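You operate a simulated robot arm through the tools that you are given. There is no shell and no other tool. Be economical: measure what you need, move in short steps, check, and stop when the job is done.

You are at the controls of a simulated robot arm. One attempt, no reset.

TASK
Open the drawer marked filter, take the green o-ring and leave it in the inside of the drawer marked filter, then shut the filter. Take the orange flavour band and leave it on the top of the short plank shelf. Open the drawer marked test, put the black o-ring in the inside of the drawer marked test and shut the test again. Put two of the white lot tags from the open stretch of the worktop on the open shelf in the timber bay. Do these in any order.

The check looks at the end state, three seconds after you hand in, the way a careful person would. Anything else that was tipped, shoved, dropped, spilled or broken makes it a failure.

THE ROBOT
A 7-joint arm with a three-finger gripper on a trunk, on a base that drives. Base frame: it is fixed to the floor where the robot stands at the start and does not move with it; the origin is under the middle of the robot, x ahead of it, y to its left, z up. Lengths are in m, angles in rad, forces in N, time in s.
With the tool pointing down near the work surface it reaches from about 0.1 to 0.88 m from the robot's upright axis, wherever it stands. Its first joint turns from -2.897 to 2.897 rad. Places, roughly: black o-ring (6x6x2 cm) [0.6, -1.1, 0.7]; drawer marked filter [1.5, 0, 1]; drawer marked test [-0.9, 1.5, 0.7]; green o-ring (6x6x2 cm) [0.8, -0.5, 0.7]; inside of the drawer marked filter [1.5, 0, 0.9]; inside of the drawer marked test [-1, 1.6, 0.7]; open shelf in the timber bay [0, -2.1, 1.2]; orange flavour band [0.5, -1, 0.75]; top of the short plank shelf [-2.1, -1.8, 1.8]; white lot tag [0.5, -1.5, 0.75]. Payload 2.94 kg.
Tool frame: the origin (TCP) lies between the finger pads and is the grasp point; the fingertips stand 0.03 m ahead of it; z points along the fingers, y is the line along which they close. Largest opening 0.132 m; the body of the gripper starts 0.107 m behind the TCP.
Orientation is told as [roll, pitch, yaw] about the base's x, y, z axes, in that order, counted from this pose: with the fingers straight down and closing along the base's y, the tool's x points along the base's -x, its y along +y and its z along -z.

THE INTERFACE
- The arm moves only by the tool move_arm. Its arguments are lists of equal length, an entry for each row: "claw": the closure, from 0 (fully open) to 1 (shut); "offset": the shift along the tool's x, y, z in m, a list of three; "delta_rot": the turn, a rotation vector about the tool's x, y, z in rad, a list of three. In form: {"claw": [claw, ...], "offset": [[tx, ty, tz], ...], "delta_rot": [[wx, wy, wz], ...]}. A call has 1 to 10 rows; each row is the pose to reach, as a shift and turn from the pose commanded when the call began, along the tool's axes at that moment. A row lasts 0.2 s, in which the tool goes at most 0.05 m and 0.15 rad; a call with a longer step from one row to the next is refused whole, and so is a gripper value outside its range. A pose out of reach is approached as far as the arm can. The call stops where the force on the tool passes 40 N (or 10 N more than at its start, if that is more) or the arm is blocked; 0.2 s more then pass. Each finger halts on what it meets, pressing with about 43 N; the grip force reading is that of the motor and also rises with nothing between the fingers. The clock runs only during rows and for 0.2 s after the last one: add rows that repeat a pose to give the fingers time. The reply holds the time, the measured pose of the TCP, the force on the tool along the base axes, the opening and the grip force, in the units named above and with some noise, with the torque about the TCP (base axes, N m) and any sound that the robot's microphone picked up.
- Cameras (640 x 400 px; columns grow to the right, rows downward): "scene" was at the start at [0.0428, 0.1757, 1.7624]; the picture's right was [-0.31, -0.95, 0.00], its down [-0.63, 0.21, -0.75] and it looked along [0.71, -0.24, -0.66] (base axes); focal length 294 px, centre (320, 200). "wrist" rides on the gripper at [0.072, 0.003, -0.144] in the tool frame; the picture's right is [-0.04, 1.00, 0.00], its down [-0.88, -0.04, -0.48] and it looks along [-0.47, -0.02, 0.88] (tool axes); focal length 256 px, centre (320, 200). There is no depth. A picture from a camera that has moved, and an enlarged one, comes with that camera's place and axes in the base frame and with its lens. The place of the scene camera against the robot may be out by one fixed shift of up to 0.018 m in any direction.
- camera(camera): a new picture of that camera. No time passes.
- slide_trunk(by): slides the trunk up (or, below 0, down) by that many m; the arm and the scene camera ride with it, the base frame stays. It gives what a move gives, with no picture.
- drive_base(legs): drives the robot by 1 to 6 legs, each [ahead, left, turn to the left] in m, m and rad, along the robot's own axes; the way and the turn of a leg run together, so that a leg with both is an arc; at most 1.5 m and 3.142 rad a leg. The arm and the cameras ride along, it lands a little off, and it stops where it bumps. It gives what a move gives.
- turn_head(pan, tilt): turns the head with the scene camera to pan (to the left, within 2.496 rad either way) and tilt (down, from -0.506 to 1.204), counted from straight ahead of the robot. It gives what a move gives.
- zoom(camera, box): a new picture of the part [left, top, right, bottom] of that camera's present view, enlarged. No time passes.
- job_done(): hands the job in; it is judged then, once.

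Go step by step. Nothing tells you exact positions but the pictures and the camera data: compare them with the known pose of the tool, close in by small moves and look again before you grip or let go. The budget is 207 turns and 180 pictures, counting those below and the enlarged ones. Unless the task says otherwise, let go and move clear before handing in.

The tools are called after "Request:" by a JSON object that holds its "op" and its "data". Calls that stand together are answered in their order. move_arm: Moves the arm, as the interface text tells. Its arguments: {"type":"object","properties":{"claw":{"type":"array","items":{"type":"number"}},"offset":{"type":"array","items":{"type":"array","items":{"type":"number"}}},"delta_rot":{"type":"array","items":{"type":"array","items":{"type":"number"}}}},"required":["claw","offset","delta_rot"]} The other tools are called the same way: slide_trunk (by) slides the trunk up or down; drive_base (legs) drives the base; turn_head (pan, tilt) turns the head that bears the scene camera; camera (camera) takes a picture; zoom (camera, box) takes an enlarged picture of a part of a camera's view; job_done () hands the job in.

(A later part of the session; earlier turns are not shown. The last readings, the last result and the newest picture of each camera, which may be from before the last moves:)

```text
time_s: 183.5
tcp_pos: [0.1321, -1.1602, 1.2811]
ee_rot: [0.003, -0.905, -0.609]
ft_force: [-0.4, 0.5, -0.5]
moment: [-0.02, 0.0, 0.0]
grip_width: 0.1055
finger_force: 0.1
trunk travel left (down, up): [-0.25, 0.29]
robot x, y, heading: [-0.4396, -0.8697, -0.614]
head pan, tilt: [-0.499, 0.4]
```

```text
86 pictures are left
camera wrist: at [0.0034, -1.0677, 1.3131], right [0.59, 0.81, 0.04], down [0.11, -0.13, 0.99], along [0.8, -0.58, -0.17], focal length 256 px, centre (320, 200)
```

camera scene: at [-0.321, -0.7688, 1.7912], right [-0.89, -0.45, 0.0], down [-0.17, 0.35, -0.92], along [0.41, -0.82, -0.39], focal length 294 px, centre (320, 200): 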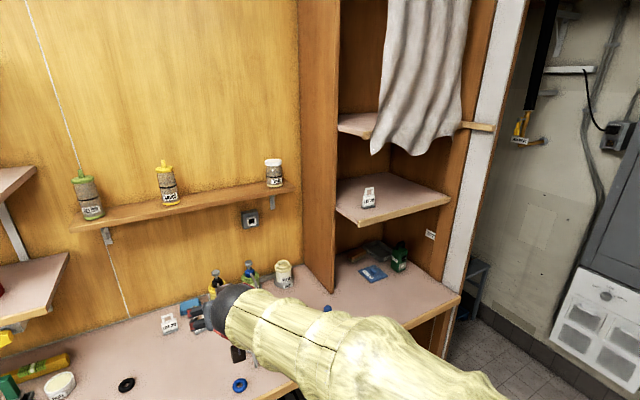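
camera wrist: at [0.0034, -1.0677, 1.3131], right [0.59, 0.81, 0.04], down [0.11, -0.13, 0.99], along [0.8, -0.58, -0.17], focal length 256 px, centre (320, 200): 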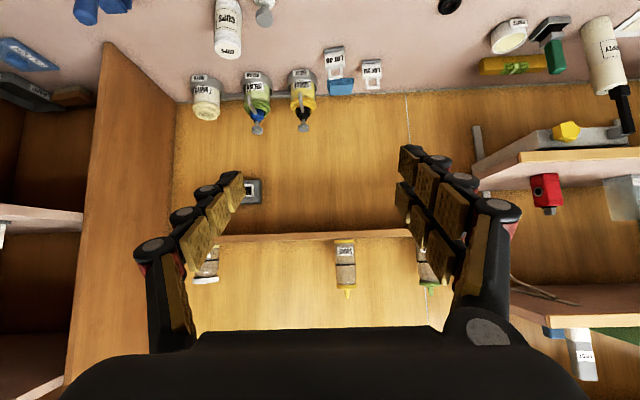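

Tag 1 stands on the bay shelf. Now for the second tag: lower the tool and drive closer to LOT 40 / LOT 20 near the back of the worktop.

Request:
{"op": "move_arm", "data": {"claw": [0.2, 0.2, 0.2, 0.2, 0.2, 0.2, 0.2], "offset": [[0.0354, 0, 0.0278], [0.0708, 0, 0.0555], [0.1062, 0, 0.0833], [0.1417, 0, 0.111], [0.177, 0, 0.1388], [0.2124, 0, 0.1666], [0.252, 0, 0.1974]], "delta_rot": [[0, 0.003, 0], [0, 0.006, 0], [0, 0.009, 0], [0, 0.015, 0], [0, 0.015, 0], [0, 0.015, 0], [0, 0.015, 0]]}}

Request:
{"op": "drive_base", "data": {"legs": [[0.27, 0.08, 0]]}}

Request:
{"op": "camera", "data": {"camera": "wrist"}}

Request:
{"op": "turn_head", "data": {"pan": 0.0, "tilt": 0.7}}

Request:
{"op": "camera", "data": {"camera": "scene"}}

```text
refused: row 7 steps farther than a row can; nothing moved
```

```text
time_s: 185.5
tcp_pos: [0.3982, -1.2514, 1.281]
ee_rot: [0.005, -0.907, -0.61]
ft_force: [0.8, 0.3, -0.2]
moment: [-0.01, 0.01, -0.01]
grip_width: 0.1055
finger_force: 0.0
trunk travel left (down, up): [-0.25, 0.29]
robot x, y, heading: [-0.171, -0.9603, -0.61]
head pan, tilt: [-0.499, 0.4]
```

```text
85 pictures are left
camera wrist: at [0.2698, -1.1573, 1.3127], right [0.59, 0.8, 0.04], down [0.12, -0.13, 0.98], along [0.8, -0.58, -0.17], focal length 256 px, centre (320, 200)
```

wrist: 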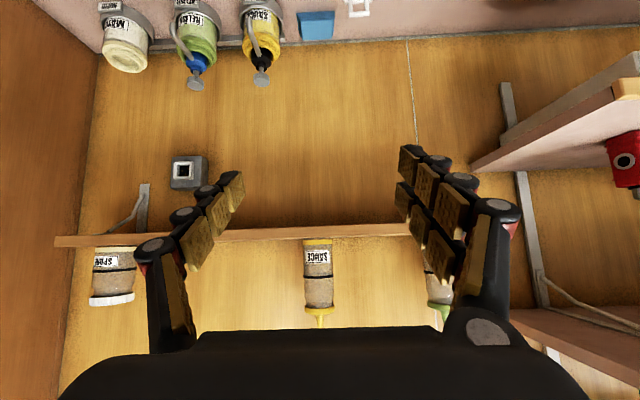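

```text
time_s: 186.4
tcp_pos: [0.3987, -1.2494, 1.2816]
ee_rot: [0.004, -0.905, -0.611]
ft_force: [-0.2, -0.6, 0.5]
moment: [-0.02, -0.01, 0.0]
grip_width: 0.1057
finger_force: 0.1
trunk travel left (down, up): [-0.25, 0.29]
robot x, y, heading: [-0.172, -0.9633, -0.608]
head pan, tilt: [0.0, 0.7]
```

```text
84 pictures are left
camera scene: at [-0.0262, -0.8235, 1.7643], right [-0.57, -0.82, 0.0], down [-0.53, 0.37, -0.77], along [0.63, -0.44, -0.64], focal length 294 px, centre (320, 200)
```

scene: 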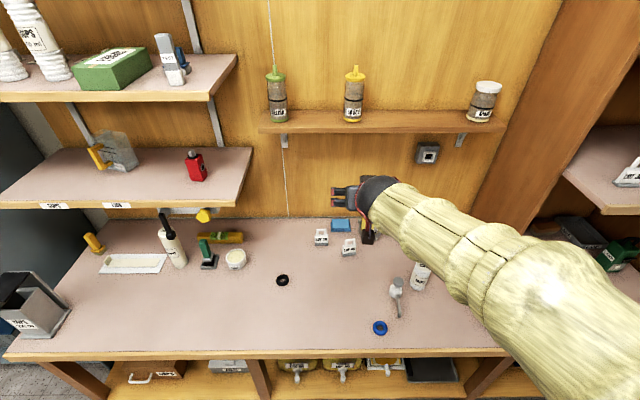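

The step was slightly too long and refused; position is still safe. Lowering now.

Request:
{"op": "move_arm", "data": {"claw": [0.2, 0.2, 0.2, 0.2, 0.2, 0.2, 0.2, 0.2], "offset": [[0.0325, 0, 0.0255], [0.065, 0, 0.051], [0.0975, 0, 0.0765], [0.13, 0, 0.102], [0.1625, 0, 0.1275], [0.195, 0, 0.153], [0.2275, 0, 0.1785], [0.26, 0, 0.204]], "delta_rot": [[0, 0, 0], [0, 0, 0], [0, 0, 0], [0, 0, 0], [0, 0, 0], [0, 0, 0], [0, 0, 0], [0, 0, 0]]}}

Request:
{"op": "camera", "data": {"camera": "wrist"}}

```text
time_s: 188.2
tcp_pos: [0.398, -1.2474, 0.951]
ee_rot: [0.003, -0.907, -0.61]
ft_force: [-0.1, 0.0, 1.3]
moment: [-0.02, 0.02, -0.02]
grip_width: 0.1056
finger_force: 0.1
trunk travel left (down, up): [-0.25, 0.29]
robot x, y, heading: [-0.1699, -0.9609, -0.61]
head pan, tilt: [0.0, 0.7]
```

```text
83 pictures are left
camera wrist: at [0.27, -1.1543, 0.9827], right [0.59, 0.8, 0.04], down [0.11, -0.13, 0.99], along [0.8, -0.58, -0.17], focal length 256 px, centre (320, 200)
```

wrist: 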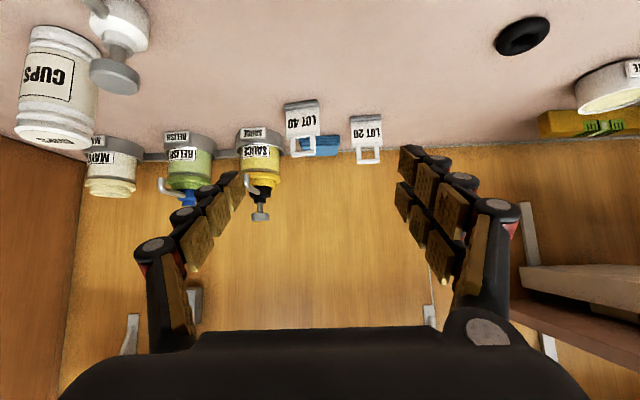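

LOT 40 at about room (1.295, -0.813) is the better-isolated one. Advance toward it and look.

Request:
{"op": "move_arm", "data": {"claw": [0.2, 0.2, 0.2, 0.2, 0.2], "offset": [[-0.0278, -0.01, 0.0354], [-0.0555, -0.02, 0.0708], [-0.0833, -0.029, 0.1062], [-0.111, -0.029, 0.1417], [-0.111, -0.029, 0.1417]], "delta_rot": [[0, 0, 0], [0, 0, 0], [0, 0, 0], [0, 0, 0], [0, 0, 0]]}}

Request:
{"op": "camera", "data": {"camera": "wrist"}}

```text
time_s: 189.4
tcp_pos: [0.531, -1.3766, 0.9487]
ee_rot: [0.003, -0.905, -0.613]
ft_force: [-1.0, -0.8, -0.2]
moment: [-0.03, -0.04, 0.02]
grip_width: 0.1057
finger_force: 0.1
trunk travel left (down, up): [-0.25, 0.29]
robot x, y, heading: [-0.1747, -0.9607, -0.612]
head pan, tilt: [0.0, 0.7]
```

```text
82 pictures are left
camera wrist: at [0.4029, -1.2838, 0.981], right [0.59, 0.81, 0.04], down [0.11, -0.13, 0.98], along [0.8, -0.58, -0.17], focal length 256 px, centre (320, 200)
```

wrist: 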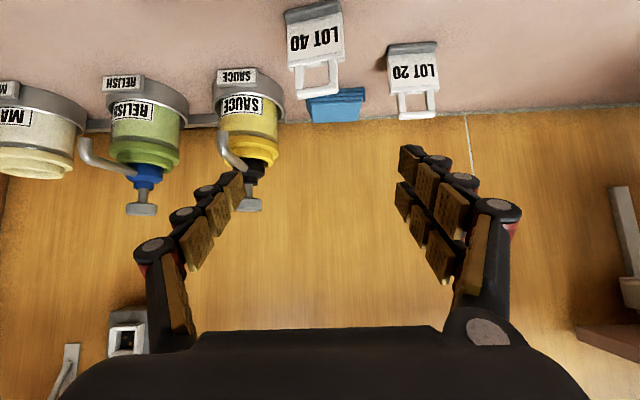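

LOT 40's plane is at x'≈1.31 with ~0.15 rad yaw. I'll align yaw and move over it.

Request:
{"op": "move_arm", "data": {"claw": [0.2, 0.2, 0.2, 0.2], "offset": [[-0.0241, 0, 0.0307], [-0.0481, 0.002, 0.0614], [-0.0481, 0.002, 0.0614], [-0.0481, 0.002, 0.0614]], "delta_rot": [[-0.06, 0, -0.045], [-0.118, 0, -0.0926], [-0.118, 0, -0.0926], [-0.118, 0, -0.0926]]}}

Request:
{"op": "camera", "data": {"camera": "wrist"}}

```text
time_s: 190.4
tcp_pos: [0.5964, -1.4178, 0.9484]
ee_rot: [0.003, -0.908, -0.462]
ft_force: [-0.3, -0.1, -0.1]
moment: [0.01, 0.02, -0.01]
grip_width: 0.1056
finger_force: 0.0
trunk travel left (down, up): [-0.25, 0.29]
robot x, y, heading: [-0.1719, -0.9586, -0.617]
head pan, tilt: [0.0, 0.7]
```

```text
81 pictures are left
camera wrist: at [0.4554, -1.3459, 0.9807], right [0.47, 0.88, 0.04], down [0.13, -0.11, 0.99], along [0.88, -0.45, -0.17], focal length 256 px, centre (320, 200)
```

wrist: 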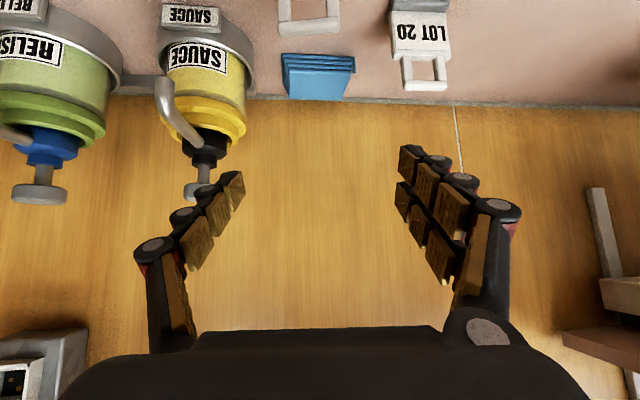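

Request:
{"op": "move_arm", "data": {"claw": [0.2, 0.2, 0.2, 0.2], "offset": [[0.0315, -0.006, 0.0247], [0.063, -0.006, 0.0494], [0.09, -0.006, 0.0706], [0.09, -0.006, 0.0706]], "delta_rot": [[0, 0, 0], [0, 0, 0], [0, 0, 0], [0, 0, 0]]}}

Request:
{"op": "camera", "data": {"camera": "wrist"}}

```text
time_s: 191.4
tcp_pos: [0.5923, -1.4244, 0.8355]
ee_rot: [0.004, -0.905, -0.46]
ft_force: [0.0, 0.5, -0.5]
moment: [0.04, 0.01, -0.02]
grip_width: 0.1056
finger_force: 0.1
trunk travel left (down, up): [-0.25, 0.29]
robot x, y, heading: [-0.1712, -0.9596, -0.613]
head pan, tilt: [0.0, 0.7]
```

```text
80 pictures are left
camera wrist: at [0.4516, -1.3517, 0.8673], right [0.47, 0.88, 0.04], down [0.13, -0.11, 0.99], along [0.88, -0.45, -0.17], focal length 256 px, centre (320, 200)
```

wrist: 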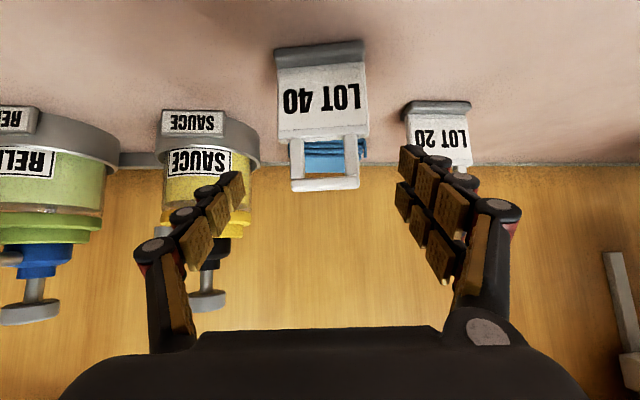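

Request:
{"op": "move_arm", "data": {"claw": [0.2, 0.25, 0.3, 0.3], "offset": [[0.0157, 0, 0.0124], [0.0315, 0, 0.0247], [0.0393, 0, 0.0309], [0.0393, 0, 0.0309]], "delta_rot": [[0, 0, 0], [0, 0, 0], [0, 0, 0], [0, 0, 0]]}}

Request:
{"op": "camera", "data": {"camera": "wrist"}}

```text
time_s: 192.4
tcp_pos: [0.5933, -1.4234, 0.7854]
ee_rot: [0.005, -0.904, -0.462]
ft_force: [-0.1, 1.2, -0.1]
moment: [0.03, -0.02, -0.01]
grip_width: 0.0924
finger_force: 0.0
trunk travel left (down, up): [-0.25, 0.29]
robot x, y, heading: [-0.1738, -0.9601, -0.609]
head pan, tilt: [0.0, 0.7]
```

```text
79 pictures are left
camera wrist: at [0.4524, -1.3511, 0.818], right [0.47, 0.88, 0.04], down [0.13, -0.11, 0.99], along [0.88, -0.45, -0.17], focal length 256 px, centre (320, 200)
```

wrist: 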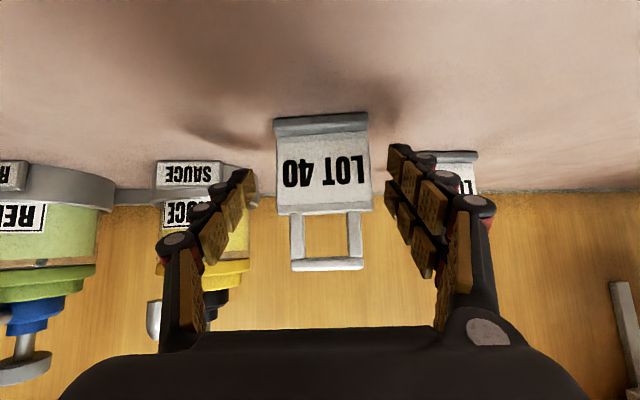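

Well framed, same as with LOT 30. Close the fingers.

Request:
{"op": "move_arm", "data": {"claw": [0.4, 0.6, 0.8, 1, 1, 1, 1], "offset": [[0, 0.001, 0], [0, 0.001, 0], [0, 0.001, 0], [0, 0.001, 0], [0, 0.001, 0], [0, 0.001, 0], [0, 0.001, 0]], "delta_rot": [[0, 0, 0], [0, 0, 0], [0, 0, 0], [0, 0, 0], [0, 0, 0], [0, 0, 0], [0, 0, 0]]}}

Request:
{"op": "move_arm", "data": {"claw": [1, 1, 1, 1, 1], "offset": [[-0.0236, 0, -0.0185], [-0.0512, 0, -0.0401], [-0.0787, 0, -0.0617], [-0.1062, 0, -0.0833], [-0.1336, 0, -0.1049]], "delta_rot": [[0, 0, 0], [0, 0, 0], [0, 0, 0], [0, 0, 0], [0, 0, 0]]}}

Request:
{"op": "camera", "data": {"camera": "wrist"}}

```text
time_s: 194.0
tcp_pos: [0.5932, -1.4225, 0.7869]
ee_rot: [0.004, -0.906, -0.46]
ft_force: [0.1, 0.7, 1.2]
moment: [0.0, -0.01, 0.0]
grip_width: 0.0578
finger_force: 42.9
trunk travel left (down, up): [-0.25, 0.29]
robot x, y, heading: [-0.1723, -0.9617, -0.61]
head pan, tilt: [0.0, 0.7]
```

```text
time_s: 195.2
tcp_pos: [0.5912, -1.4229, 0.9552]
ee_rot: [0.003, -0.906, -0.462]
ft_force: [-0.6, -0.3, -0.3]
moment: [-0.05, -0.12, -0.04]
grip_width: 0.0577
finger_force: 42.6
trunk travel left (down, up): [-0.25, 0.29]
robot x, y, heading: [-0.1749, -0.9574, -0.608]
head pan, tilt: [0.0, 0.7]
```

```text
78 pictures are left
camera wrist: at [0.4512, -1.3503, 0.9871], right [0.47, 0.88, 0.04], down [0.13, -0.11, 0.98], along [0.87, -0.45, -0.17], focal length 256 px, centre (320, 200)
```

wrist: 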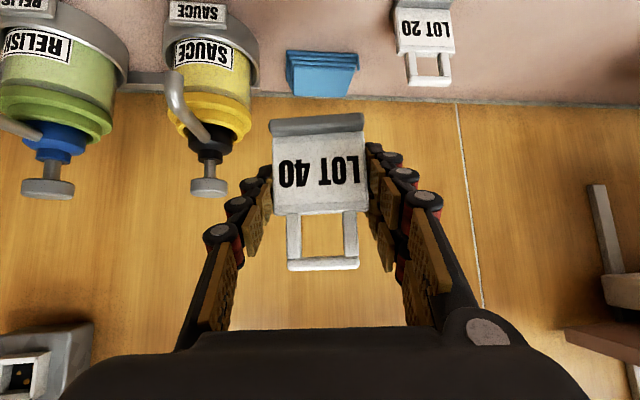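

LOT 40 lifted. I'll back the base away, then raise and square up the tool.

Request:
{"op": "drive_base", "data": {"legs": [[-0.4, 0, 0]]}}

Request:
{"op": "move_arm", "data": {"claw": [1, 1, 1, 1, 1, 1, 1, 1, 1, 1], "offset": [[-0.0121, 0, -0.0413], [-0.0242, 0, -0.0826], [-0.0363, 0, -0.1239], [-0.0484, 0, -0.1652], [-0.0605, 0, -0.2065], [-0.0726, 0, -0.2478], [-0.0847, 0, -0.2891], [-0.0968, 0, -0.3304], [-0.1089, 0, -0.3717], [-0.121, 0, -0.413]], "delta_rot": [[0.012, 0, 0.0093], [0.024, 0, 0.0186], [0.036, 0, 0.0279], [0.048, 0, 0.0372], [0.06, 0, 0.0465], [0.072, 0, 0.0558], [0.084, 0, 0.0651], [0.096, 0, 0.0744], [0.108, 0, 0.0837], [0.118, 0, 0.0926]]}}

```text
time_s: 197.7
tcp_pos: [0.2601, -1.1939, 0.9572]
ee_rot: [0.004, -0.906, -0.464]
ft_force: [-0.6, 0.2, 0.9]
moment: [-0.02, -0.01, 0.0]
grip_width: 0.0577
finger_force: 42.7
trunk travel left (down, up): [-0.25, 0.29]
robot x, y, heading: [-0.5007, -0.726, -0.614]
head pan, tilt: [0.0, 0.7]
```

```text
time_s: 199.9
tcp_pos: [0.0339, -1.0807, 1.3075]
ee_rot: [0.003, -0.907, -0.614]
ft_force: [-1.0, 0.1, -1.0]
moment: [0.01, 0.0, 0.0]
grip_width: 0.0578
finger_force: 43.0
trunk travel left (down, up): [-0.25, 0.29]
robot x, y, heading: [-0.5005, -0.7268, -0.62]
head pan, tilt: [0.0, 0.7]
```

I'll drive right to the right-hand part of the bay shelf, where the cloth hangs higher, and approach.

Request:
{"op": "drive_base", "data": {"legs": [[0, -0.96, 0], [0.25, 0, 0]]}}

Request:
{"op": "camera", "data": {"camera": "wrist"}}

Request:
{"op": "turn_head", "data": {"pan": 0.0, "tilt": 0.4}}

Request:
{"op": "camera", "data": {"camera": "scene"}}

```text
time_s: 206.3
tcp_pos: [-0.2931, -1.9973, 1.3057]
ee_rot: [0.005, -0.905, -0.593]
ft_force: [0.0, -0.8, -0.3]
moment: [-0.01, -0.01, -0.01]
grip_width: 0.0575
finger_force: 43.2
trunk travel left (down, up): [-0.25, 0.29]
robot x, y, heading: [-0.8395, -1.6572, -0.591]
head pan, tilt: [0.0, 0.7]
```

```text
77 pictures are left
camera wrist: at [-0.4231, -1.9062, 1.3372], right [0.58, 0.81, 0.04], down [0.12, -0.13, 0.98], along [0.81, -0.57, -0.17], focal length 256 px, centre (320, 200)
```

wrist: 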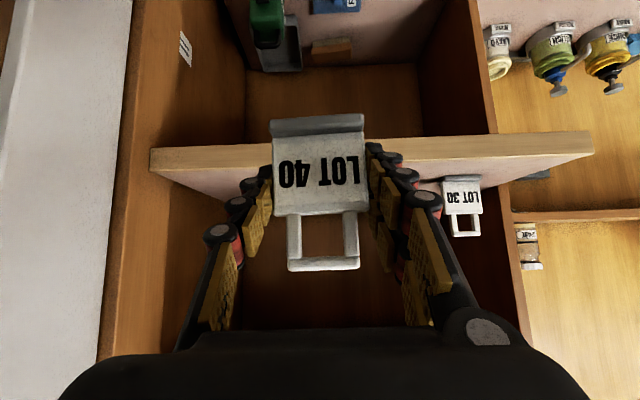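

```text
time_s: 207.2
tcp_pos: [-0.2939, -1.9964, 1.3062]
ee_rot: [0.004, -0.905, -0.594]
ft_force: [-0.2, 0.4, -1.1]
moment: [0.0, -0.01, 0.02]
grip_width: 0.0576
finger_force: 43.2
trunk travel left (down, up): [-0.25, 0.29]
robot x, y, heading: [-0.839, -1.6524, -0.591]
head pan, tilt: [0.0, 0.4]
```

```text
76 pictures are left
camera scene: at [-0.6888, -1.5183, 1.7911], right [-0.56, -0.83, 0.0], down [-0.32, 0.22, -0.92], along [0.76, -0.52, -0.39], focal length 294 px, centre (320, 200)
```

scene: 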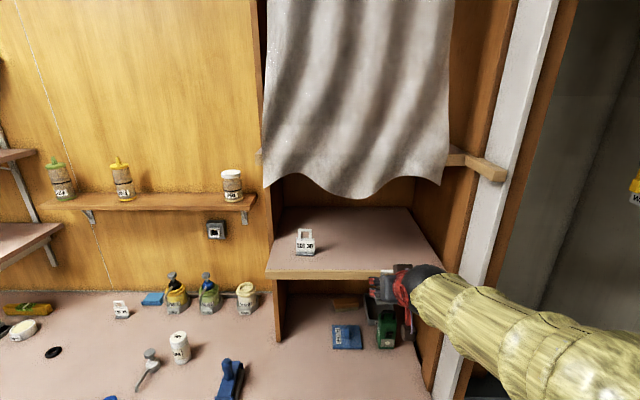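

LOT 30 stands well to the left; my column has good clearance. Advance 14 cm and check.

Request:
{"op": "move_arm", "data": {"claw": [1, 1, 1, 1, 1], "offset": [[-0.0222, 0.004, 0.0283], [-0.0444, 0.008, 0.0567], [-0.0667, 0.012, 0.085], [-0.0882, 0.015, 0.1125], [-0.0882, 0.015, 0.1125]], "delta_rot": [[0, 0, 0], [0, 0, 0], [0, 0, 0], [0, 0, 0], [0, 0, 0]]}}

Request:
{"op": "camera", "data": {"camera": "wrist"}}

Request:
{"op": "camera", "data": {"camera": "scene"}}

```text
time_s: 208.3
tcp_pos: [-0.167, -2.0636, 1.3059]
ee_rot: [0.003, -0.906, -0.593]
ft_force: [0.4, -0.2, 0.3]
moment: [-0.01, 0.02, -0.01]
grip_width: 0.0576
finger_force: 43.2
trunk travel left (down, up): [-0.25, 0.29]
robot x, y, heading: [-0.8379, -1.6545, -0.594]
head pan, tilt: [0.0, 0.4]
```

```text
75 pictures are left
camera wrist: at [-0.2972, -1.9722, 1.3376], right [0.58, 0.81, 0.04], down [0.12, -0.13, 0.99], along [0.81, -0.57, -0.17], focal length 256 px, centre (320, 200)
```

wrist: 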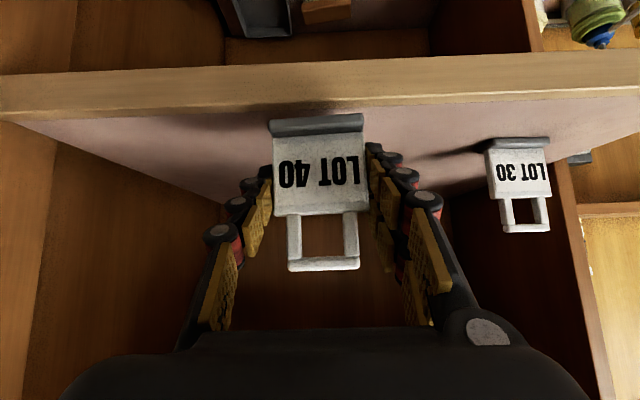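

```text
74 pictures are left
camera scene: at [-0.6888, -1.5183, 1.7912], right [-0.56, -0.83, 0.0], down [-0.32, 0.22, -0.92], along [0.76, -0.52, -0.39], focal length 294 px, centre (320, 200)
```

scene: 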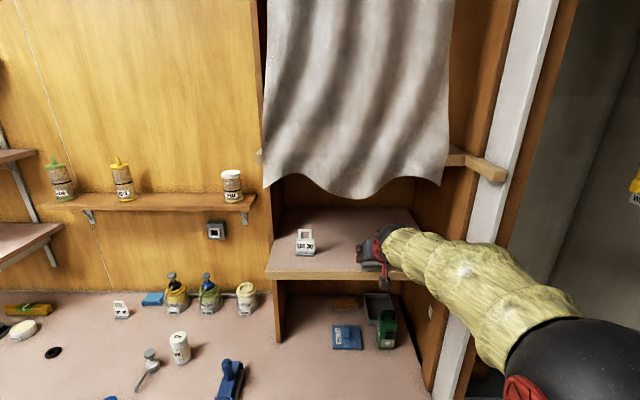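

Request:
{"op": "move_arm", "data": {"claw": [1, 1, 1, 1], "offset": [[-0.0216, 0, 0.0275], [-0.0401, 0, 0.0512], [-0.0555, 0, 0.0708], [-0.0555, 0, 0.0708]], "delta_rot": [[0, 0, 0], [0, 0, 0], [0, 0, 0], [0, 0, 0]]}}

Request:
{"op": "move_arm", "data": {"claw": [1, 1, 1, 1, 1, 1, 1, 1], "offset": [[0.0047, 0, 0.0037], [0.0094, 0, 0.0074], [0.0126, 0, 0.0099], [0.0157, 0, 0.0124], [0.0189, 0, 0.0148], [0.022, 0, 0.0173], [0.0252, 0, 0.0197], [0.0283, 0, 0.0222]], "delta_rot": [[0, 0, 0], [0, 0, 0], [0, 0, 0], [0, 0, 0], [0, 0, 0], [0, 0, 0], [0, 0, 0], [0, 0, 0]]}}

Request:
{"op": "camera", "data": {"camera": "wrist"}}

```text
time_s: 209.3
tcp_pos: [-0.0923, -2.1138, 1.3037]
ee_rot: [0.004, -0.906, -0.593]
ft_force: [0.0, -0.1, -0.7]
moment: [-0.02, -0.02, 0.02]
grip_width: 0.0578
finger_force: 43.4
trunk travel left (down, up): [-0.25, 0.29]
robot x, y, heading: [-0.8411, -1.6521, -0.597]
head pan, tilt: [0.0, 0.4]
```

```text
time_s: 211.1
tcp_pos: [-0.0891, -2.1155, 1.2855]
ee_rot: [0.006, -0.93, -0.599]
ft_force: [2.4, -1.5, 9.4]
moment: [0.09, -0.1, -0.06]
grip_width: 0.0579
finger_force: 43.3
trunk travel left (down, up): [-0.25, 0.29]
robot x, y, heading: [-0.8414, -1.6534, -0.594]
head pan, tilt: [0.0, 0.4]
stopped in row 8: the force on the tool passed its limit at 42 N (the readings are from after the stop); the commanded pose is now the measured one
```

```text
73 pictures are left
camera wrist: at [-0.2194, -2.0248, 1.314], right [0.58, 0.82, 0.04], down [0.1, -0.12, 0.99], along [0.81, -0.57, -0.15], focal length 256 px, centre (320, 200)
```

wrist: 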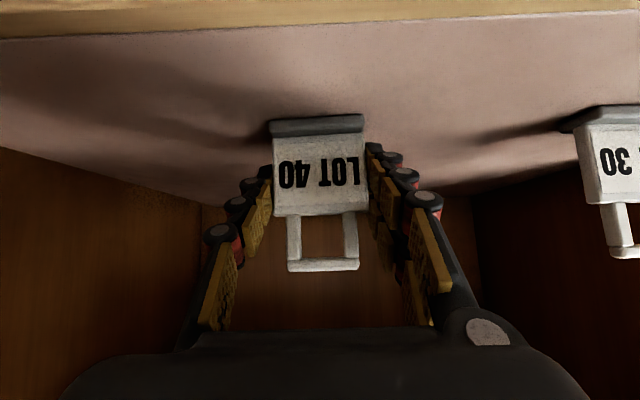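

Contact with the shelf. Release and check.

Request:
{"op": "move_arm", "data": {"claw": [0.5, 0.35, 0.25, 0.25, 0.25], "offset": [[0, 0, 0], [0, 0, 0], [0, 0, 0], [0, 0, 0], [0, 0, 0]], "delta_rot": [[0, 0, 0], [0, 0, 0], [0, 0, 0], [0, 0, 0], [0, 0, 0]]}}

Request:
{"op": "camera", "data": {"camera": "wrist"}}

```text
time_s: 212.3
tcp_pos: [-0.0897, -2.1155, 1.2821]
ee_rot: [0.004, -0.924, -0.597]
ft_force: [0.1, -0.6, 0.0]
moment: [-0.01, -0.05, 0.0]
grip_width: 0.099
finger_force: 0.0
trunk travel left (down, up): [-0.25, 0.29]
robot x, y, heading: [-0.8392, -1.6526, -0.597]
head pan, tilt: [0.0, 0.4]
```

```text
72 pictures are left
camera wrist: at [-0.22, -2.0243, 1.3116], right [0.58, 0.82, 0.04], down [0.1, -0.12, 0.99], along [0.81, -0.57, -0.15], focal length 256 px, centre (320, 200)
```

wrist: 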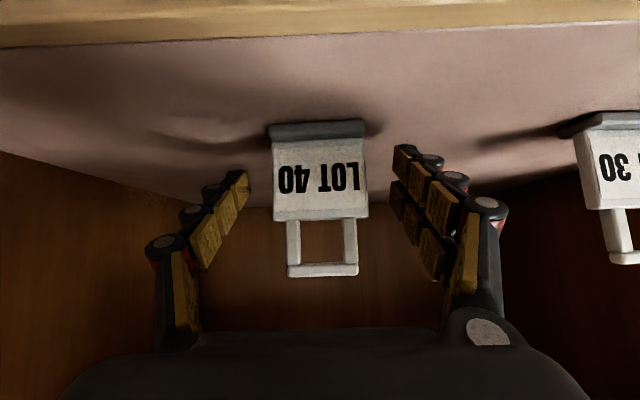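

Request:
{"op": "move_arm", "data": {"claw": [0.25, 0.25, 0.25, 0.2, 0.1, 0], "offset": [[0.015, 0, -0.02], [0.0361, 0, -0.0479], [0.0602, 0, -0.0798], [0.0843, 0, -0.1117], [0.1084, 0, -0.1436], [0.1324, 0, -0.1756]], "delta_rot": [[0, 0, 0], [0, 0, 0], [0, 0, 0], [0, 0, 0], [0, 0, 0], [0, 0, 0]]}}

Request:
{"op": "drive_base", "data": {"legs": [[-0.25, 0, 0], [0, 0, -0.025], [0, 1.1, 0]]}}

Request:
{"op": "turn_head", "data": {"pan": -0.7, "tilt": 0.5}}

Request:
{"op": "camera", "data": {"camera": "scene"}}

```text
time_s: 213.7
tcp_pos: [-0.2735, -1.9933, 1.2834]
ee_rot: [0.005, -0.924, -0.595]
ft_force: [-0.2, 0.3, 0.1]
moment: [-0.02, -0.02, -0.01]
grip_width: 0.1318
finger_force: 0.2
trunk travel left (down, up): [-0.25, 0.29]
robot x, y, heading: [-0.8425, -1.6555, -0.594]
head pan, tilt: [0.0, 0.4]
```

```text
time_s: 221.0
tcp_pos: [0.1414, -0.9851, 1.2818]
ee_rot: [0.006, -0.925, -0.619]
ft_force: [-0.6, 0.3, -0.6]
moment: [-0.03, 0.04, -0.03]
grip_width: 0.1322
finger_force: 0.1
trunk travel left (down, up): [-0.25, 0.29]
robot x, y, heading: [-0.4182, -0.6317, -0.62]
head pan, tilt: [0.0, 0.4]
```

```text
time_s: 222.1
tcp_pos: [0.1407, -0.9866, 1.2827]
ee_rot: [0.007, -0.923, -0.619]
ft_force: [0.1, -0.4, 0.2]
moment: [-0.01, -0.01, 0.01]
grip_width: 0.132
finger_force: 0.1
trunk travel left (down, up): [-0.25, 0.29]
robot x, y, heading: [-0.4135, -0.6318, -0.62]
head pan, tilt: [-0.7, 0.499]
```

```text
71 pictures are left
camera scene: at [-0.317, -0.5339, 1.782], right [-0.97, -0.25, 0.0], down [-0.12, 0.46, -0.88], along [0.22, -0.85, -0.48], focal length 294 px, centre (320, 200)
```

scene: 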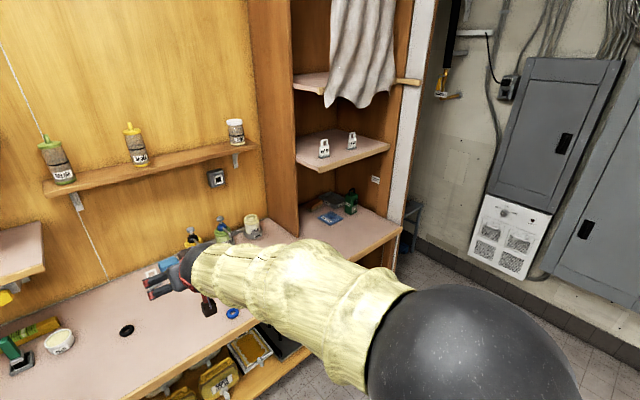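

Both tags stand on the bay shelf. Next the black o-ring: turn the tool vertical and drive up to it.

Request:
{"op": "move_arm", "data": {"claw": [0, 0, 0, 0, 0, 0, 0, 0], "offset": [[0, 0, 0], [0, 0, 0], [0, 0, 0], [0, 0, 0], [0, 0, 0], [0, 0, 0], [0, 0, 0], [0, 0, 0]], "delta_rot": [[0, 0.14, 0], [0, 0.28, 0], [0, 0.42, 0], [0, 0.56, 0], [0, 0.7, 0], [0, 0.84, 0], [0, 0.923, 0], [0, 0.923, 0]]}}

Request:
{"op": "drive_base", "data": {"legs": [[0.33, 0.17, 0]]}}

Request:
{"op": "camera", "data": {"camera": "wrist"}}

```text
time_s: 223.9
tcp_pos: [0.1392, -0.9851, 1.2814]
ee_rot: [0.005, 0.0, -0.617]
ft_force: [0.0, 0.3, -0.7]
moment: [-0.03, -0.01, 0.02]
grip_width: 0.132
finger_force: 0.0
trunk travel left (down, up): [-0.25, 0.29]
robot x, y, heading: [-0.422, -0.6282, -0.619]
head pan, tilt: [-0.7, 0.499]
```

```text
time_s: 226.3
tcp_pos: [0.5115, -1.0399, 1.2813]
ee_rot: [0.003, 0.001, -0.613]
ft_force: [0.5, -0.4, 0.7]
moment: [0.0, 0.05, 0.0]
grip_width: 0.132
finger_force: 0.2
trunk travel left (down, up): [-0.25, 0.29]
robot x, y, heading: [-0.0504, -0.6835, -0.619]
head pan, tilt: [-0.7, 0.499]
```

```text
70 pictures are left
camera wrist: at [0.4542, -0.9946, 1.4248], right [0.61, 0.79, 0.0], down [0.7, -0.54, 0.48], along [0.38, -0.29, -0.88], focal length 256 px, centre (320, 200)
```

wrist: 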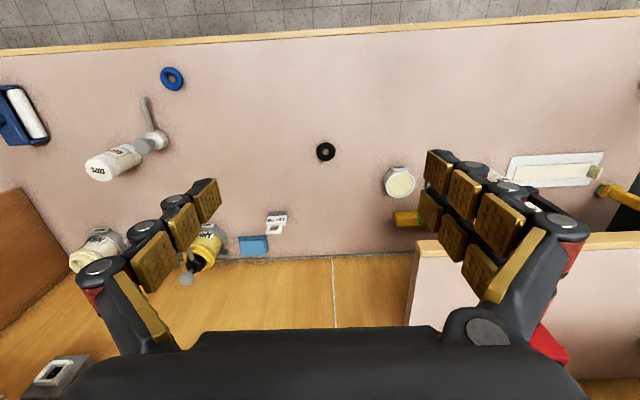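

Black ring at about (0.638, -1.114). Move over it and descend.

Request:
{"op": "move_arm", "data": {"claw": [0, 0, 0, 0, 0, 0, 0, 0, 0, 0], "offset": [[0, 0, 0.045], [-0.02, 0.0127, 0.085], [-0.05, 0.0127, 0.12], [-0.085, 0.0127, 0.15], [-0.12, 0.0127, 0.18], [-0.1464, 0.0127, 0.22], [-0.1464, 0.0127, 0.265], [-0.1464, 0.0127, 0.31], [-0.1464, 0.0127, 0.355], [-0.1464, 0.0127, 0.4]], "delta_rot": [[0, 0, 0], [0, 0, 0], [0, 0, 0], [0, 0, 0], [0, 0, 0], [0, 0, 0], [0, 0, 0], [0, 0, 0], [0, 0, 0], [0, 0, 0]]}}

Request:
{"op": "camera", "data": {"camera": "wrist"}}

```text
time_s: 228.5
tcp_pos: [0.6418, -1.1107, 0.8809]
ee_rot: [0.004, -0.003, -0.61]
ft_force: [0.5, -0.5, 0.5]
moment: [0.02, 0.02, -0.05]
grip_width: 0.1317
finger_force: 0.0
trunk travel left (down, up): [-0.25, 0.29]
robot x, y, heading: [-0.0437, -0.6829, -0.617]
head pan, tilt: [-0.7, 0.499]
```

```text
69 pictures are left
camera wrist: at [0.5823, -1.0668, 1.0253], right [0.61, 0.79, 0.0], down [0.69, -0.54, 0.48], along [0.38, -0.29, -0.88], focal length 256 px, centre (320, 200)
```

wrist: 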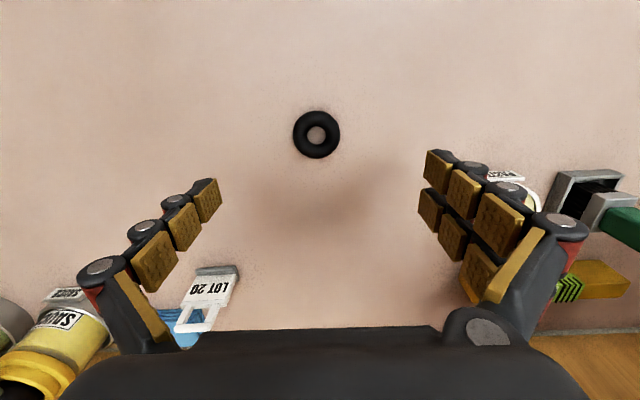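

Request:
{"op": "move_arm", "data": {"claw": [0.2, 0.3, 0.3, 0.3, 0.3], "offset": [[0.004, -0.005, 0.03], [0.004, -0.005, 0.06], [0.004, -0.005, 0.09], [0.004, -0.005, 0.106], [0.004, -0.005, 0.106]], "delta_rot": [[0, 0, 0], [0, 0, 0], [0, 0, 0], [0, 0, 0], [0, 0, 0]]}}

Request:
{"op": "camera", "data": {"camera": "wrist"}}

```text
time_s: 229.7
tcp_pos: [0.6347, -1.1128, 0.7764]
ee_rot: [0.004, -0.001, -0.613]
ft_force: [0.2, -0.1, -0.7]
moment: [0.03, -0.02, 0.0]
grip_width: 0.0923
finger_force: 0.1
trunk travel left (down, up): [-0.25, 0.29]
robot x, y, heading: [-0.0533, -0.6823, -0.62]
head pan, tilt: [-0.7, 0.499]
```

```text
68 pictures are left
camera wrist: at [0.5767, -1.068, 0.9203], right [0.61, 0.79, 0.0], down [0.7, -0.54, 0.48], along [0.38, -0.29, -0.88], focal length 256 px, centre (320, 200)
```

wrist: 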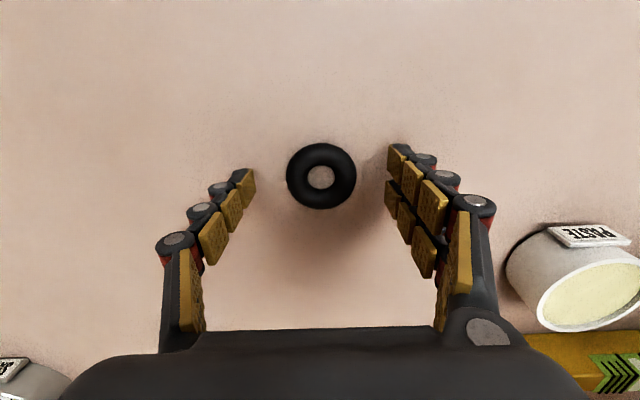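

Same framing as the green ring; close and lift.

Request:
{"op": "move_arm", "data": {"claw": [0.5, 0.7, 0.8, 0.9, 1, 1, 1], "offset": [[0, 0, 0], [0, 0, 0], [0, 0, 0], [0, 0, -0.001], [0, 0, -0.001], [0, 0, -0.001], [0, 0, -0.001]], "delta_rot": [[0, 0, 0], [0, 0, 0], [0, 0, 0], [0, 0, 0], [0, 0, 0], [0, 0, 0], [0, 0, 0]]}}

Request:
{"op": "camera", "data": {"camera": "wrist"}}

```text
time_s: 231.3
tcp_pos: [0.6352, -1.1125, 0.778]
ee_rot: [0.005, -0.001, -0.611]
ft_force: [0.4, -0.7, -1.1]
moment: [0.02, 0.04, -0.01]
grip_width: 0.051
finger_force: 42.3
trunk travel left (down, up): [-0.25, 0.29]
robot x, y, heading: [-0.048, -0.6875, -0.62]
head pan, tilt: [-0.7, 0.499]
```

```text
67 pictures are left
camera wrist: at [0.5761, -1.0681, 0.921], right [0.61, 0.79, 0.0], down [0.7, -0.54, 0.48], along [0.38, -0.29, -0.88], focal length 256 px, centre (320, 200)
```

wrist: 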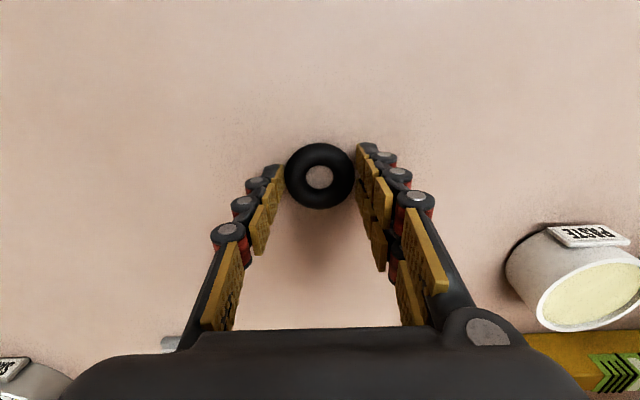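

I should open the TEST drawer first since I have one gripper. I'll release the ring here, lift clear, and go open that drawer.

Request:
{"op": "move_arm", "data": {"claw": [0.7, 0.4, 0.3, 0.3, 0.3], "offset": [[0, 0, 0.002], [0, 0, 0.002], [0, 0, 0.001], [0, 0, 0.001], [0, 0, 0.001]], "delta_rot": [[0, 0, 0], [0, 0, 0], [0, 0, 0], [0, 0, 0], [0, 0, 0]]}}

Request:
{"op": "move_arm", "data": {"claw": [0.3, 0.3, 0.3, 0.3, 0.3, 0.3, 0.3, 0.3, 0.3, 0.3], "offset": [[0, 0, -0.045], [0, 0, -0.09], [0, 0, -0.135], [0, 0, -0.18], [0, 0, -0.225], [0, 0, -0.27], [0.03, 0, -0.3], [0.07, 0, -0.32], [0.12, 0, -0.33], [0.165, 0, -0.33]], "delta_rot": [[0, 0, 0], [0, 0, 0], [0, 0, 0], [0, 0, 0], [0, 0, 0], [0, 0, 0], [0, 0, 0], [0, 0, 0], [0, 0, 0], [0, 0, 0]]}}

Request:
{"op": "camera", "data": {"camera": "wrist"}}

```text
time_s: 232.5
tcp_pos: [0.6342, -1.1135, 0.775]
ee_rot: [0.003, 0.0, -0.612]
ft_force: [0.1, 0.4, -0.3]
moment: [0.02, 0.0, 0.0]
grip_width: 0.0925
finger_force: 0.2
trunk travel left (down, up): [-0.25, 0.29]
robot x, y, heading: [-0.0463, -0.6881, -0.617]
head pan, tilt: [-0.7, 0.499]
```

```text
refused: row 9 steps farther than a row can; nothing moved
```

```text
66 pictures are left
camera wrist: at [0.5761, -1.0686, 0.9196], right [0.61, 0.79, 0.0], down [0.7, -0.54, 0.48], along [0.38, -0.29, -0.88], focal length 256 px, centre (320, 200)
```

wrist: 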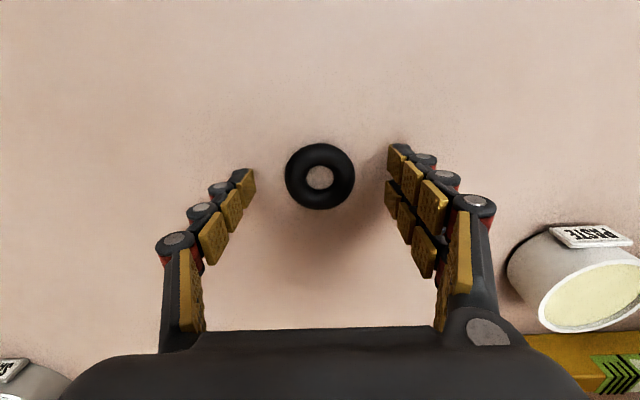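

Request:
{"op": "move_arm", "data": {"claw": [0.3, 0.3, 0.3, 0.3, 0.3, 0.3, 0.3, 0.3, 0.3, 0.3], "offset": [[0, 0, -0.045], [0, 0, -0.09], [0, 0, -0.135], [0, 0, -0.18], [0, 0, -0.225], [0, 0, -0.27], [0.03, 0, -0.3], [0.07, 0, -0.32], [0.11, 0, -0.33], [0.155, 0, -0.33]], "delta_rot": [[0, 0, 0], [0, 0, 0], [0, 0, 0], [0, 0, 0], [0, 0, 0], [0, 0, 0], [0, 0, 0], [0, 0, 0], [0, 0, 0], [0, 0, 0]]}}

Request:
{"op": "drive_base", "data": {"legs": [[-0.66, 0, 0], [0, 0, 3.141], [0, -1.0, 0]]}}

Request:
{"op": "turn_head", "data": {"pan": 0.0, "tilt": 0.6}}

Request:
{"op": "camera", "data": {"camera": "scene"}}

Request:
{"op": "camera", "data": {"camera": "wrist"}}

```text
time_s: 234.7
tcp_pos: [0.5044, -1.0251, 1.1053]
ee_rot: [0.004, -0.002, -0.613]
ft_force: [-0.1, 0.3, 0.1]
moment: [-0.04, -0.01, 0.0]
grip_width: 0.0924
finger_force: 0.2
trunk travel left (down, up): [-0.25, 0.29]
robot x, y, heading: [-0.0507, -0.6833, -0.616]
head pan, tilt: [-0.7, 0.499]
```

```text
time_s: 250.6
tcp_pos: [-0.6289, 0.864, 1.1058]
ee_rot: [0.004, 0.0, 2.587]
ft_force: [-0.3, 0.0, 0.0]
moment: [-0.01, 0.01, -0.01]
grip_width: 0.0923
finger_force: 0.1
trunk travel left (down, up): [-0.25, 0.29]
robot x, y, heading: [-0.0588, 0.5558, 2.583]
head pan, tilt: [-0.7, 0.499]
```

```text
time_s: 251.7
tcp_pos: [-0.6291, 0.8643, 1.1063]
ee_rot: [0.003, 0.0, 2.588]
ft_force: [0.1, 0.3, 0.6]
moment: [-0.01, 0.03, 0.04]
grip_width: 0.0925
finger_force: 0.1
trunk travel left (down, up): [-0.25, 0.29]
robot x, y, heading: [-0.0552, 0.5519, 2.58]
head pan, tilt: [0.0, 0.6]
```

```text
65 pictures are left
camera scene: at [-0.2161, 0.4369, 1.7729], right [0.53, 0.85, 0.0], down [0.48, -0.3, -0.82], along [-0.7, 0.44, -0.57], focal length 294 px, centre (320, 200)
```

scene: 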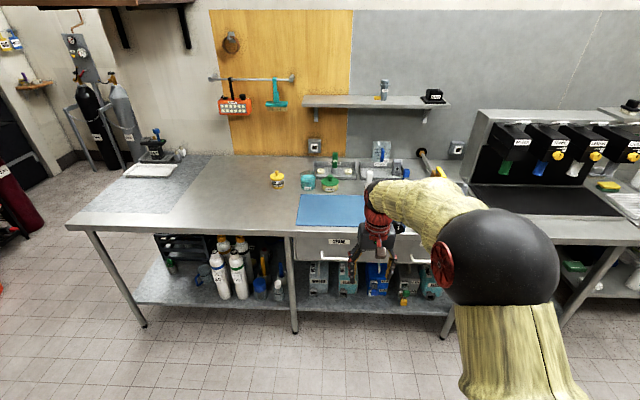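

```text
64 pictures are left
camera wrist: at [-0.5698, 0.8242, 1.2492], right [-0.56, -0.83, 0.0], down [-0.73, 0.5, 0.48], along [-0.39, 0.27, -0.88], focal length 256 px, centre (320, 200)
```

wrist: 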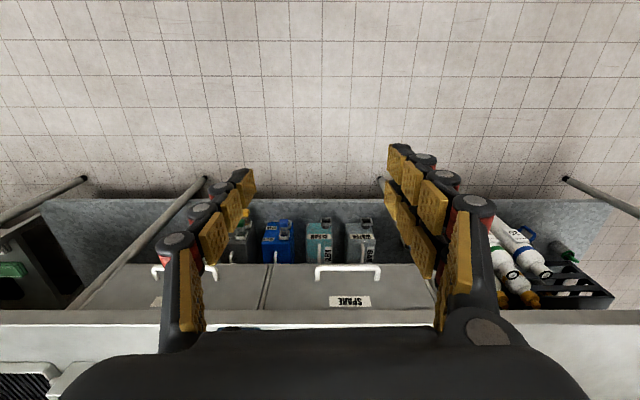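

TEST should be the right-hand drawer next to SPARE. I'll square up to the bench, lower the trunk and swing the tool to horizontal as before.

Request:
{"op": "drive_base", "data": {"legs": [[0, 0, -0.06], [0, -0.15, 0]]}}

Request:
{"op": "slide_trunk", "data": {"by": -0.25}}

Request:
{"op": "move_arm", "data": {"claw": [0.3, 0.3, 0.3, 0.3, 0.3, 0.3, 0.3, 0.3, 0.3, 0.3], "offset": [[0, -0.01, 0], [0, -0.02, 0], [0, -0.03, 0], [0, -0.04, 0], [0, -0.05, 0], [0, -0.06, 0], [0, -0.08, 0], [0, -0.1, 0], [0, -0.12, 0], [0, -0.14, 0]], "delta_rot": [[-0.086, -0.086, 0.086], [-0.172, -0.172, 0.172], [-0.258, -0.258, 0.258], [-0.344, -0.344, 0.344], [-0.43, -0.43, 0.43], [-0.516, -0.516, 0.516], [-0.602, -0.602, 0.602], [-0.688, -0.688, 0.688], [-0.774, -0.774, 0.774], [-0.86, -0.86, 0.86]]}}

Request:
{"op": "camera", "data": {"camera": "wrist"}}

Request:
{"op": "camera", "data": {"camera": "scene"}}

```text
time_s: 253.5
tcp_pos: [-0.5204, 1.0235, 1.1058]
ee_rot: [0.004, -0.001, 2.526]
ft_force: [0.1, 0.2, -0.2]
moment: [-0.04, -0.01, -0.02]
grip_width: 0.0922
finger_force: 0.1
trunk travel left (down, up): [-0.25, 0.29]
robot x, y, heading: [0.0304, 0.6779, 2.524]
head pan, tilt: [0.0, 0.6]
```

```text
time_s: 256.1
tcp_pos: [-0.5204, 1.0231, 0.8554]
ee_rot: [0.004, 0.001, 2.524]
ft_force: [0.0, -0.1, 0.3]
moment: [0.03, -0.01, -0.03]
grip_width: 0.0925
finger_force: 0.0
trunk travel left (down, up): [0.0, 0.54]
robot x, y, heading: [0.0307, 0.6803, 2.523]
head pan, tilt: [0.0, 0.6]
```

```text
time_s: 258.3
tcp_pos: [-0.4389, 1.1374, 0.8572]
ee_rot: [1.16, -0.273, 1.368]
ft_force: [-0.2, -0.1, 0.2]
moment: [0.0, -0.01, 0.04]
grip_width: 0.0924
finger_force: 0.0
trunk travel left (down, up): [0.0, 0.54]
robot x, y, heading: [0.0339, 0.6825, 2.523]
head pan, tilt: [0.0, 0.6]
```

```text
63 pictures are left
camera wrist: at [-0.3291, 1.0269, 0.8957], right [-0.43, -0.12, 0.89], down [0.6, 0.7, 0.38], along [-0.67, 0.71, -0.23], focal length 256 px, centre (320, 200)
```

wrist: 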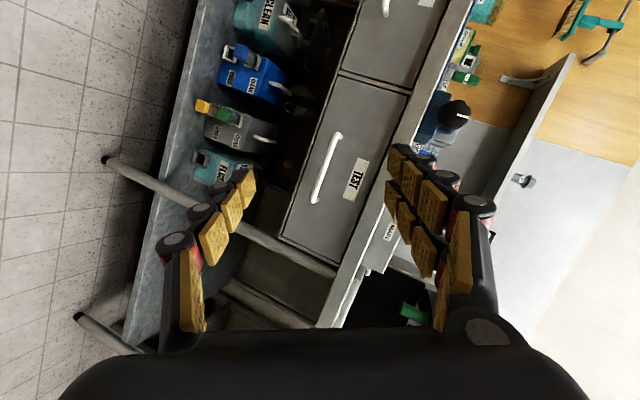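

```text
62 pictures are left
camera scene: at [-0.1347, 0.5705, 1.5229], right [0.58, 0.81, 0.0], down [0.46, -0.33, -0.82], along [-0.67, 0.48, -0.57], focal length 294 px, centre (320, 200)
```

scene: 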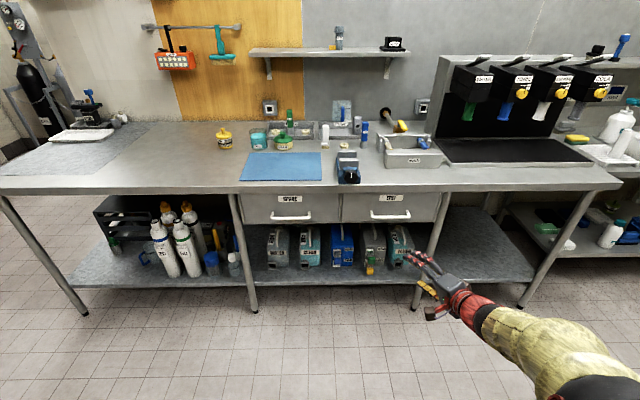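

TEST confirmed; its handle triangulates to about (-0.763, 1.382, 0.752). I'll finish the rotation while moving forward/right/down to handle level.

Request:
{"op": "drive_base", "data": {"legs": [[0, 0.07, 0]]}}

Request:
{"op": "move_arm", "data": {"claw": [0.3, 0.3, 0.3, 0.3, 0.3, 0.3, 0.3], "offset": [[-0.02, -0.008, 0.032], [-0.04, -0.016, 0.064], [-0.06, -0.024, 0.096], [-0.08, -0.032, 0.128], [-0.1, -0.04, 0.16], [-0.118, -0.048, 0.192], [-0.118, -0.048, 0.192]], "delta_rot": [[-0.06, -0.06, 0.06], [-0.12, -0.12, 0.12], [-0.18, -0.18, 0.18], [-0.24, -0.24, 0.24], [-0.3, -0.3, 0.3], [-0.349, -0.349, 0.349], [-0.349, -0.349, 0.349]]}}

Request:
{"op": "camera", "data": {"camera": "wrist"}}

Request:
{"op": "camera", "data": {"camera": "scene"}}

```text
time_s: 259.3
tcp_pos: [-0.4799, 1.0797, 0.8566]
ee_rot: [1.158, -0.268, 1.369]
ft_force: [-0.2, 0.3, 0.2]
moment: [-0.01, 0.02, 0.06]
grip_width: 0.0923
finger_force: 0.2
trunk travel left (down, up): [0.0, 0.54]
robot x, y, heading: [-0.0124, 0.621, 2.518]
head pan, tilt: [0.0, 0.6]
```

```text
time_s: 260.9
tcp_pos: [-0.6057, 1.253, 0.7714]
ee_rot: [1.571, 0.003, 0.954]
ft_force: [-0.3, 1.0, -0.2]
moment: [0.0, -0.01, 0.01]
grip_width: 0.0925
finger_force: 0.1
trunk travel left (down, up): [0.0, 0.54]
robot x, y, heading: [-0.0108, 0.6213, 2.521]
head pan, tilt: [0.0, 0.6]
```

```text
61 pictures are left
camera wrist: at [-0.5304, 1.1119, 0.7741], right [0.03, 0.04, 1.0], down [0.9, 0.44, -0.04], along [-0.44, 0.9, -0.02], focal length 256 px, centre (320, 200)
```

wrist: 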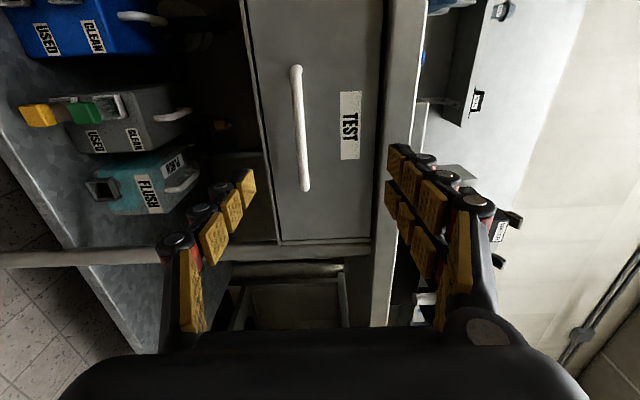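

```text
60 pictures are left
camera scene: at [-0.1761, 0.5133, 1.523], right [0.58, 0.81, 0.0], down [0.46, -0.33, -0.82], along [-0.67, 0.48, -0.57], focal length 294 px, centre (320, 200)
```

scene: 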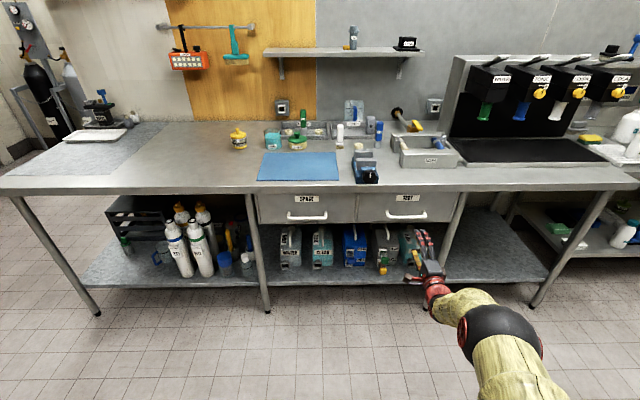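

Pose is square. Handle is 20 cm ahead, ~2.7 cm lower and 1.2 cm right. Adjust and drive in.

Request:
{"op": "move_arm", "data": {"claw": [0.3, 0.3, 0.3], "offset": [[-0.006, -0.015, 0], [-0.012, -0.027, 0], [-0.012, -0.027, 0]], "delta_rot": [[0, 0, 0], [0, 0, 0], [0, 0, 0]]}}

Request:
{"op": "drive_base", "data": {"legs": [[0.16, 0, 0]]}}

Request:
{"op": "camera", "data": {"camera": "wrist"}}

```text
time_s: 261.7
tcp_pos: [-0.5969, 1.2635, 0.7434]
ee_rot: [1.573, 0.003, 0.954]
ft_force: [0.1, -0.4, -0.2]
moment: [-0.04, -0.01, 0.01]
grip_width: 0.0925
finger_force: 0.1
trunk travel left (down, up): [0.0, 0.54]
robot x, y, heading: [-0.0109, 0.6219, 2.522]
head pan, tilt: [0.0, 0.6]
```

```text
time_s: 263.1
tcp_pos: [-0.7282, 1.355, 0.7444]
ee_rot: [1.57, 0.004, 0.956]
ft_force: [0.2, 0.7, 0.8]
moment: [-0.02, 0.02, 0.04]
grip_width: 0.0922
finger_force: 0.1
trunk travel left (down, up): [0.0, 0.54]
robot x, y, heading: [-0.1436, 0.7158, 2.521]
head pan, tilt: [0.0, 0.6]
```

```text
59 pictures are left
camera wrist: at [-0.6544, 1.2141, 0.7471], right [0.03, 0.04, 1.0], down [0.89, 0.44, -0.04], along [-0.45, 0.9, -0.02], focal length 256 px, centre (320, 200)
```

wrist: 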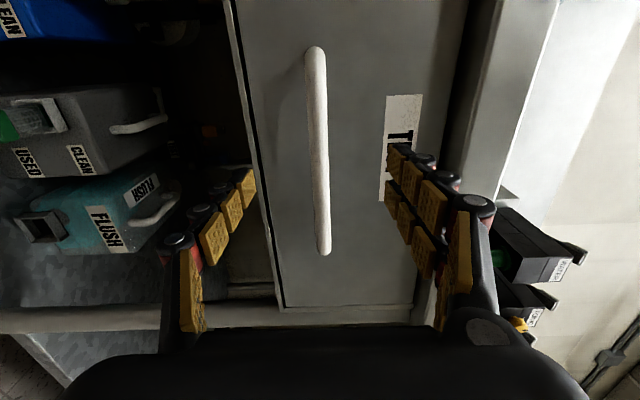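

Request:
{"op": "move_arm", "data": {"claw": [0.35, 0.4, 0.4, 0.4], "offset": [[0, 0, 0.014], [0, 0, 0.028], [0, 0, 0.038], [0, 0, 0.038]], "delta_rot": [[0, 0, 0], [0, 0, 0], [0, 0, 0], [0, 0, 0]]}}

Request:
{"op": "camera", "data": {"camera": "wrist"}}

```text
time_s: 264.1
tcp_pos: [-0.7598, 1.3772, 0.744]
ee_rot: [1.572, 0.003, 0.956]
ft_force: [0.1, 0.5, 0.6]
moment: [0.02, 0.01, -0.02]
grip_width: 0.0794
finger_force: 0.0
trunk travel left (down, up): [0.0, 0.54]
robot x, y, heading: [-0.1414, 0.7154, 2.522]
head pan, tilt: [0.0, 0.6]
```

```text
58 pictures are left
camera wrist: at [-0.6851, 1.2356, 0.7463], right [0.03, 0.04, 1.0], down [0.89, 0.44, -0.04], along [-0.45, 0.9, -0.02], focal length 256 px, centre (320, 200)
```

wrist: 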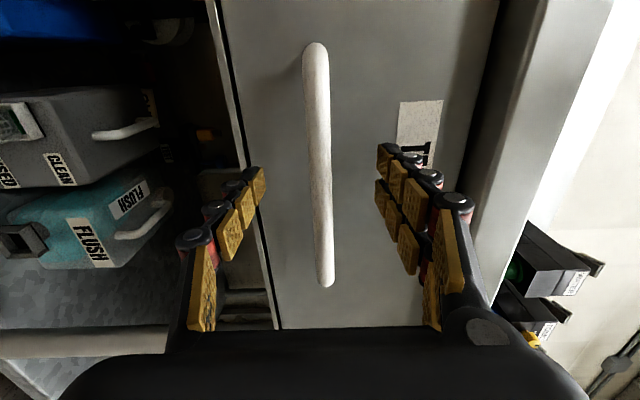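

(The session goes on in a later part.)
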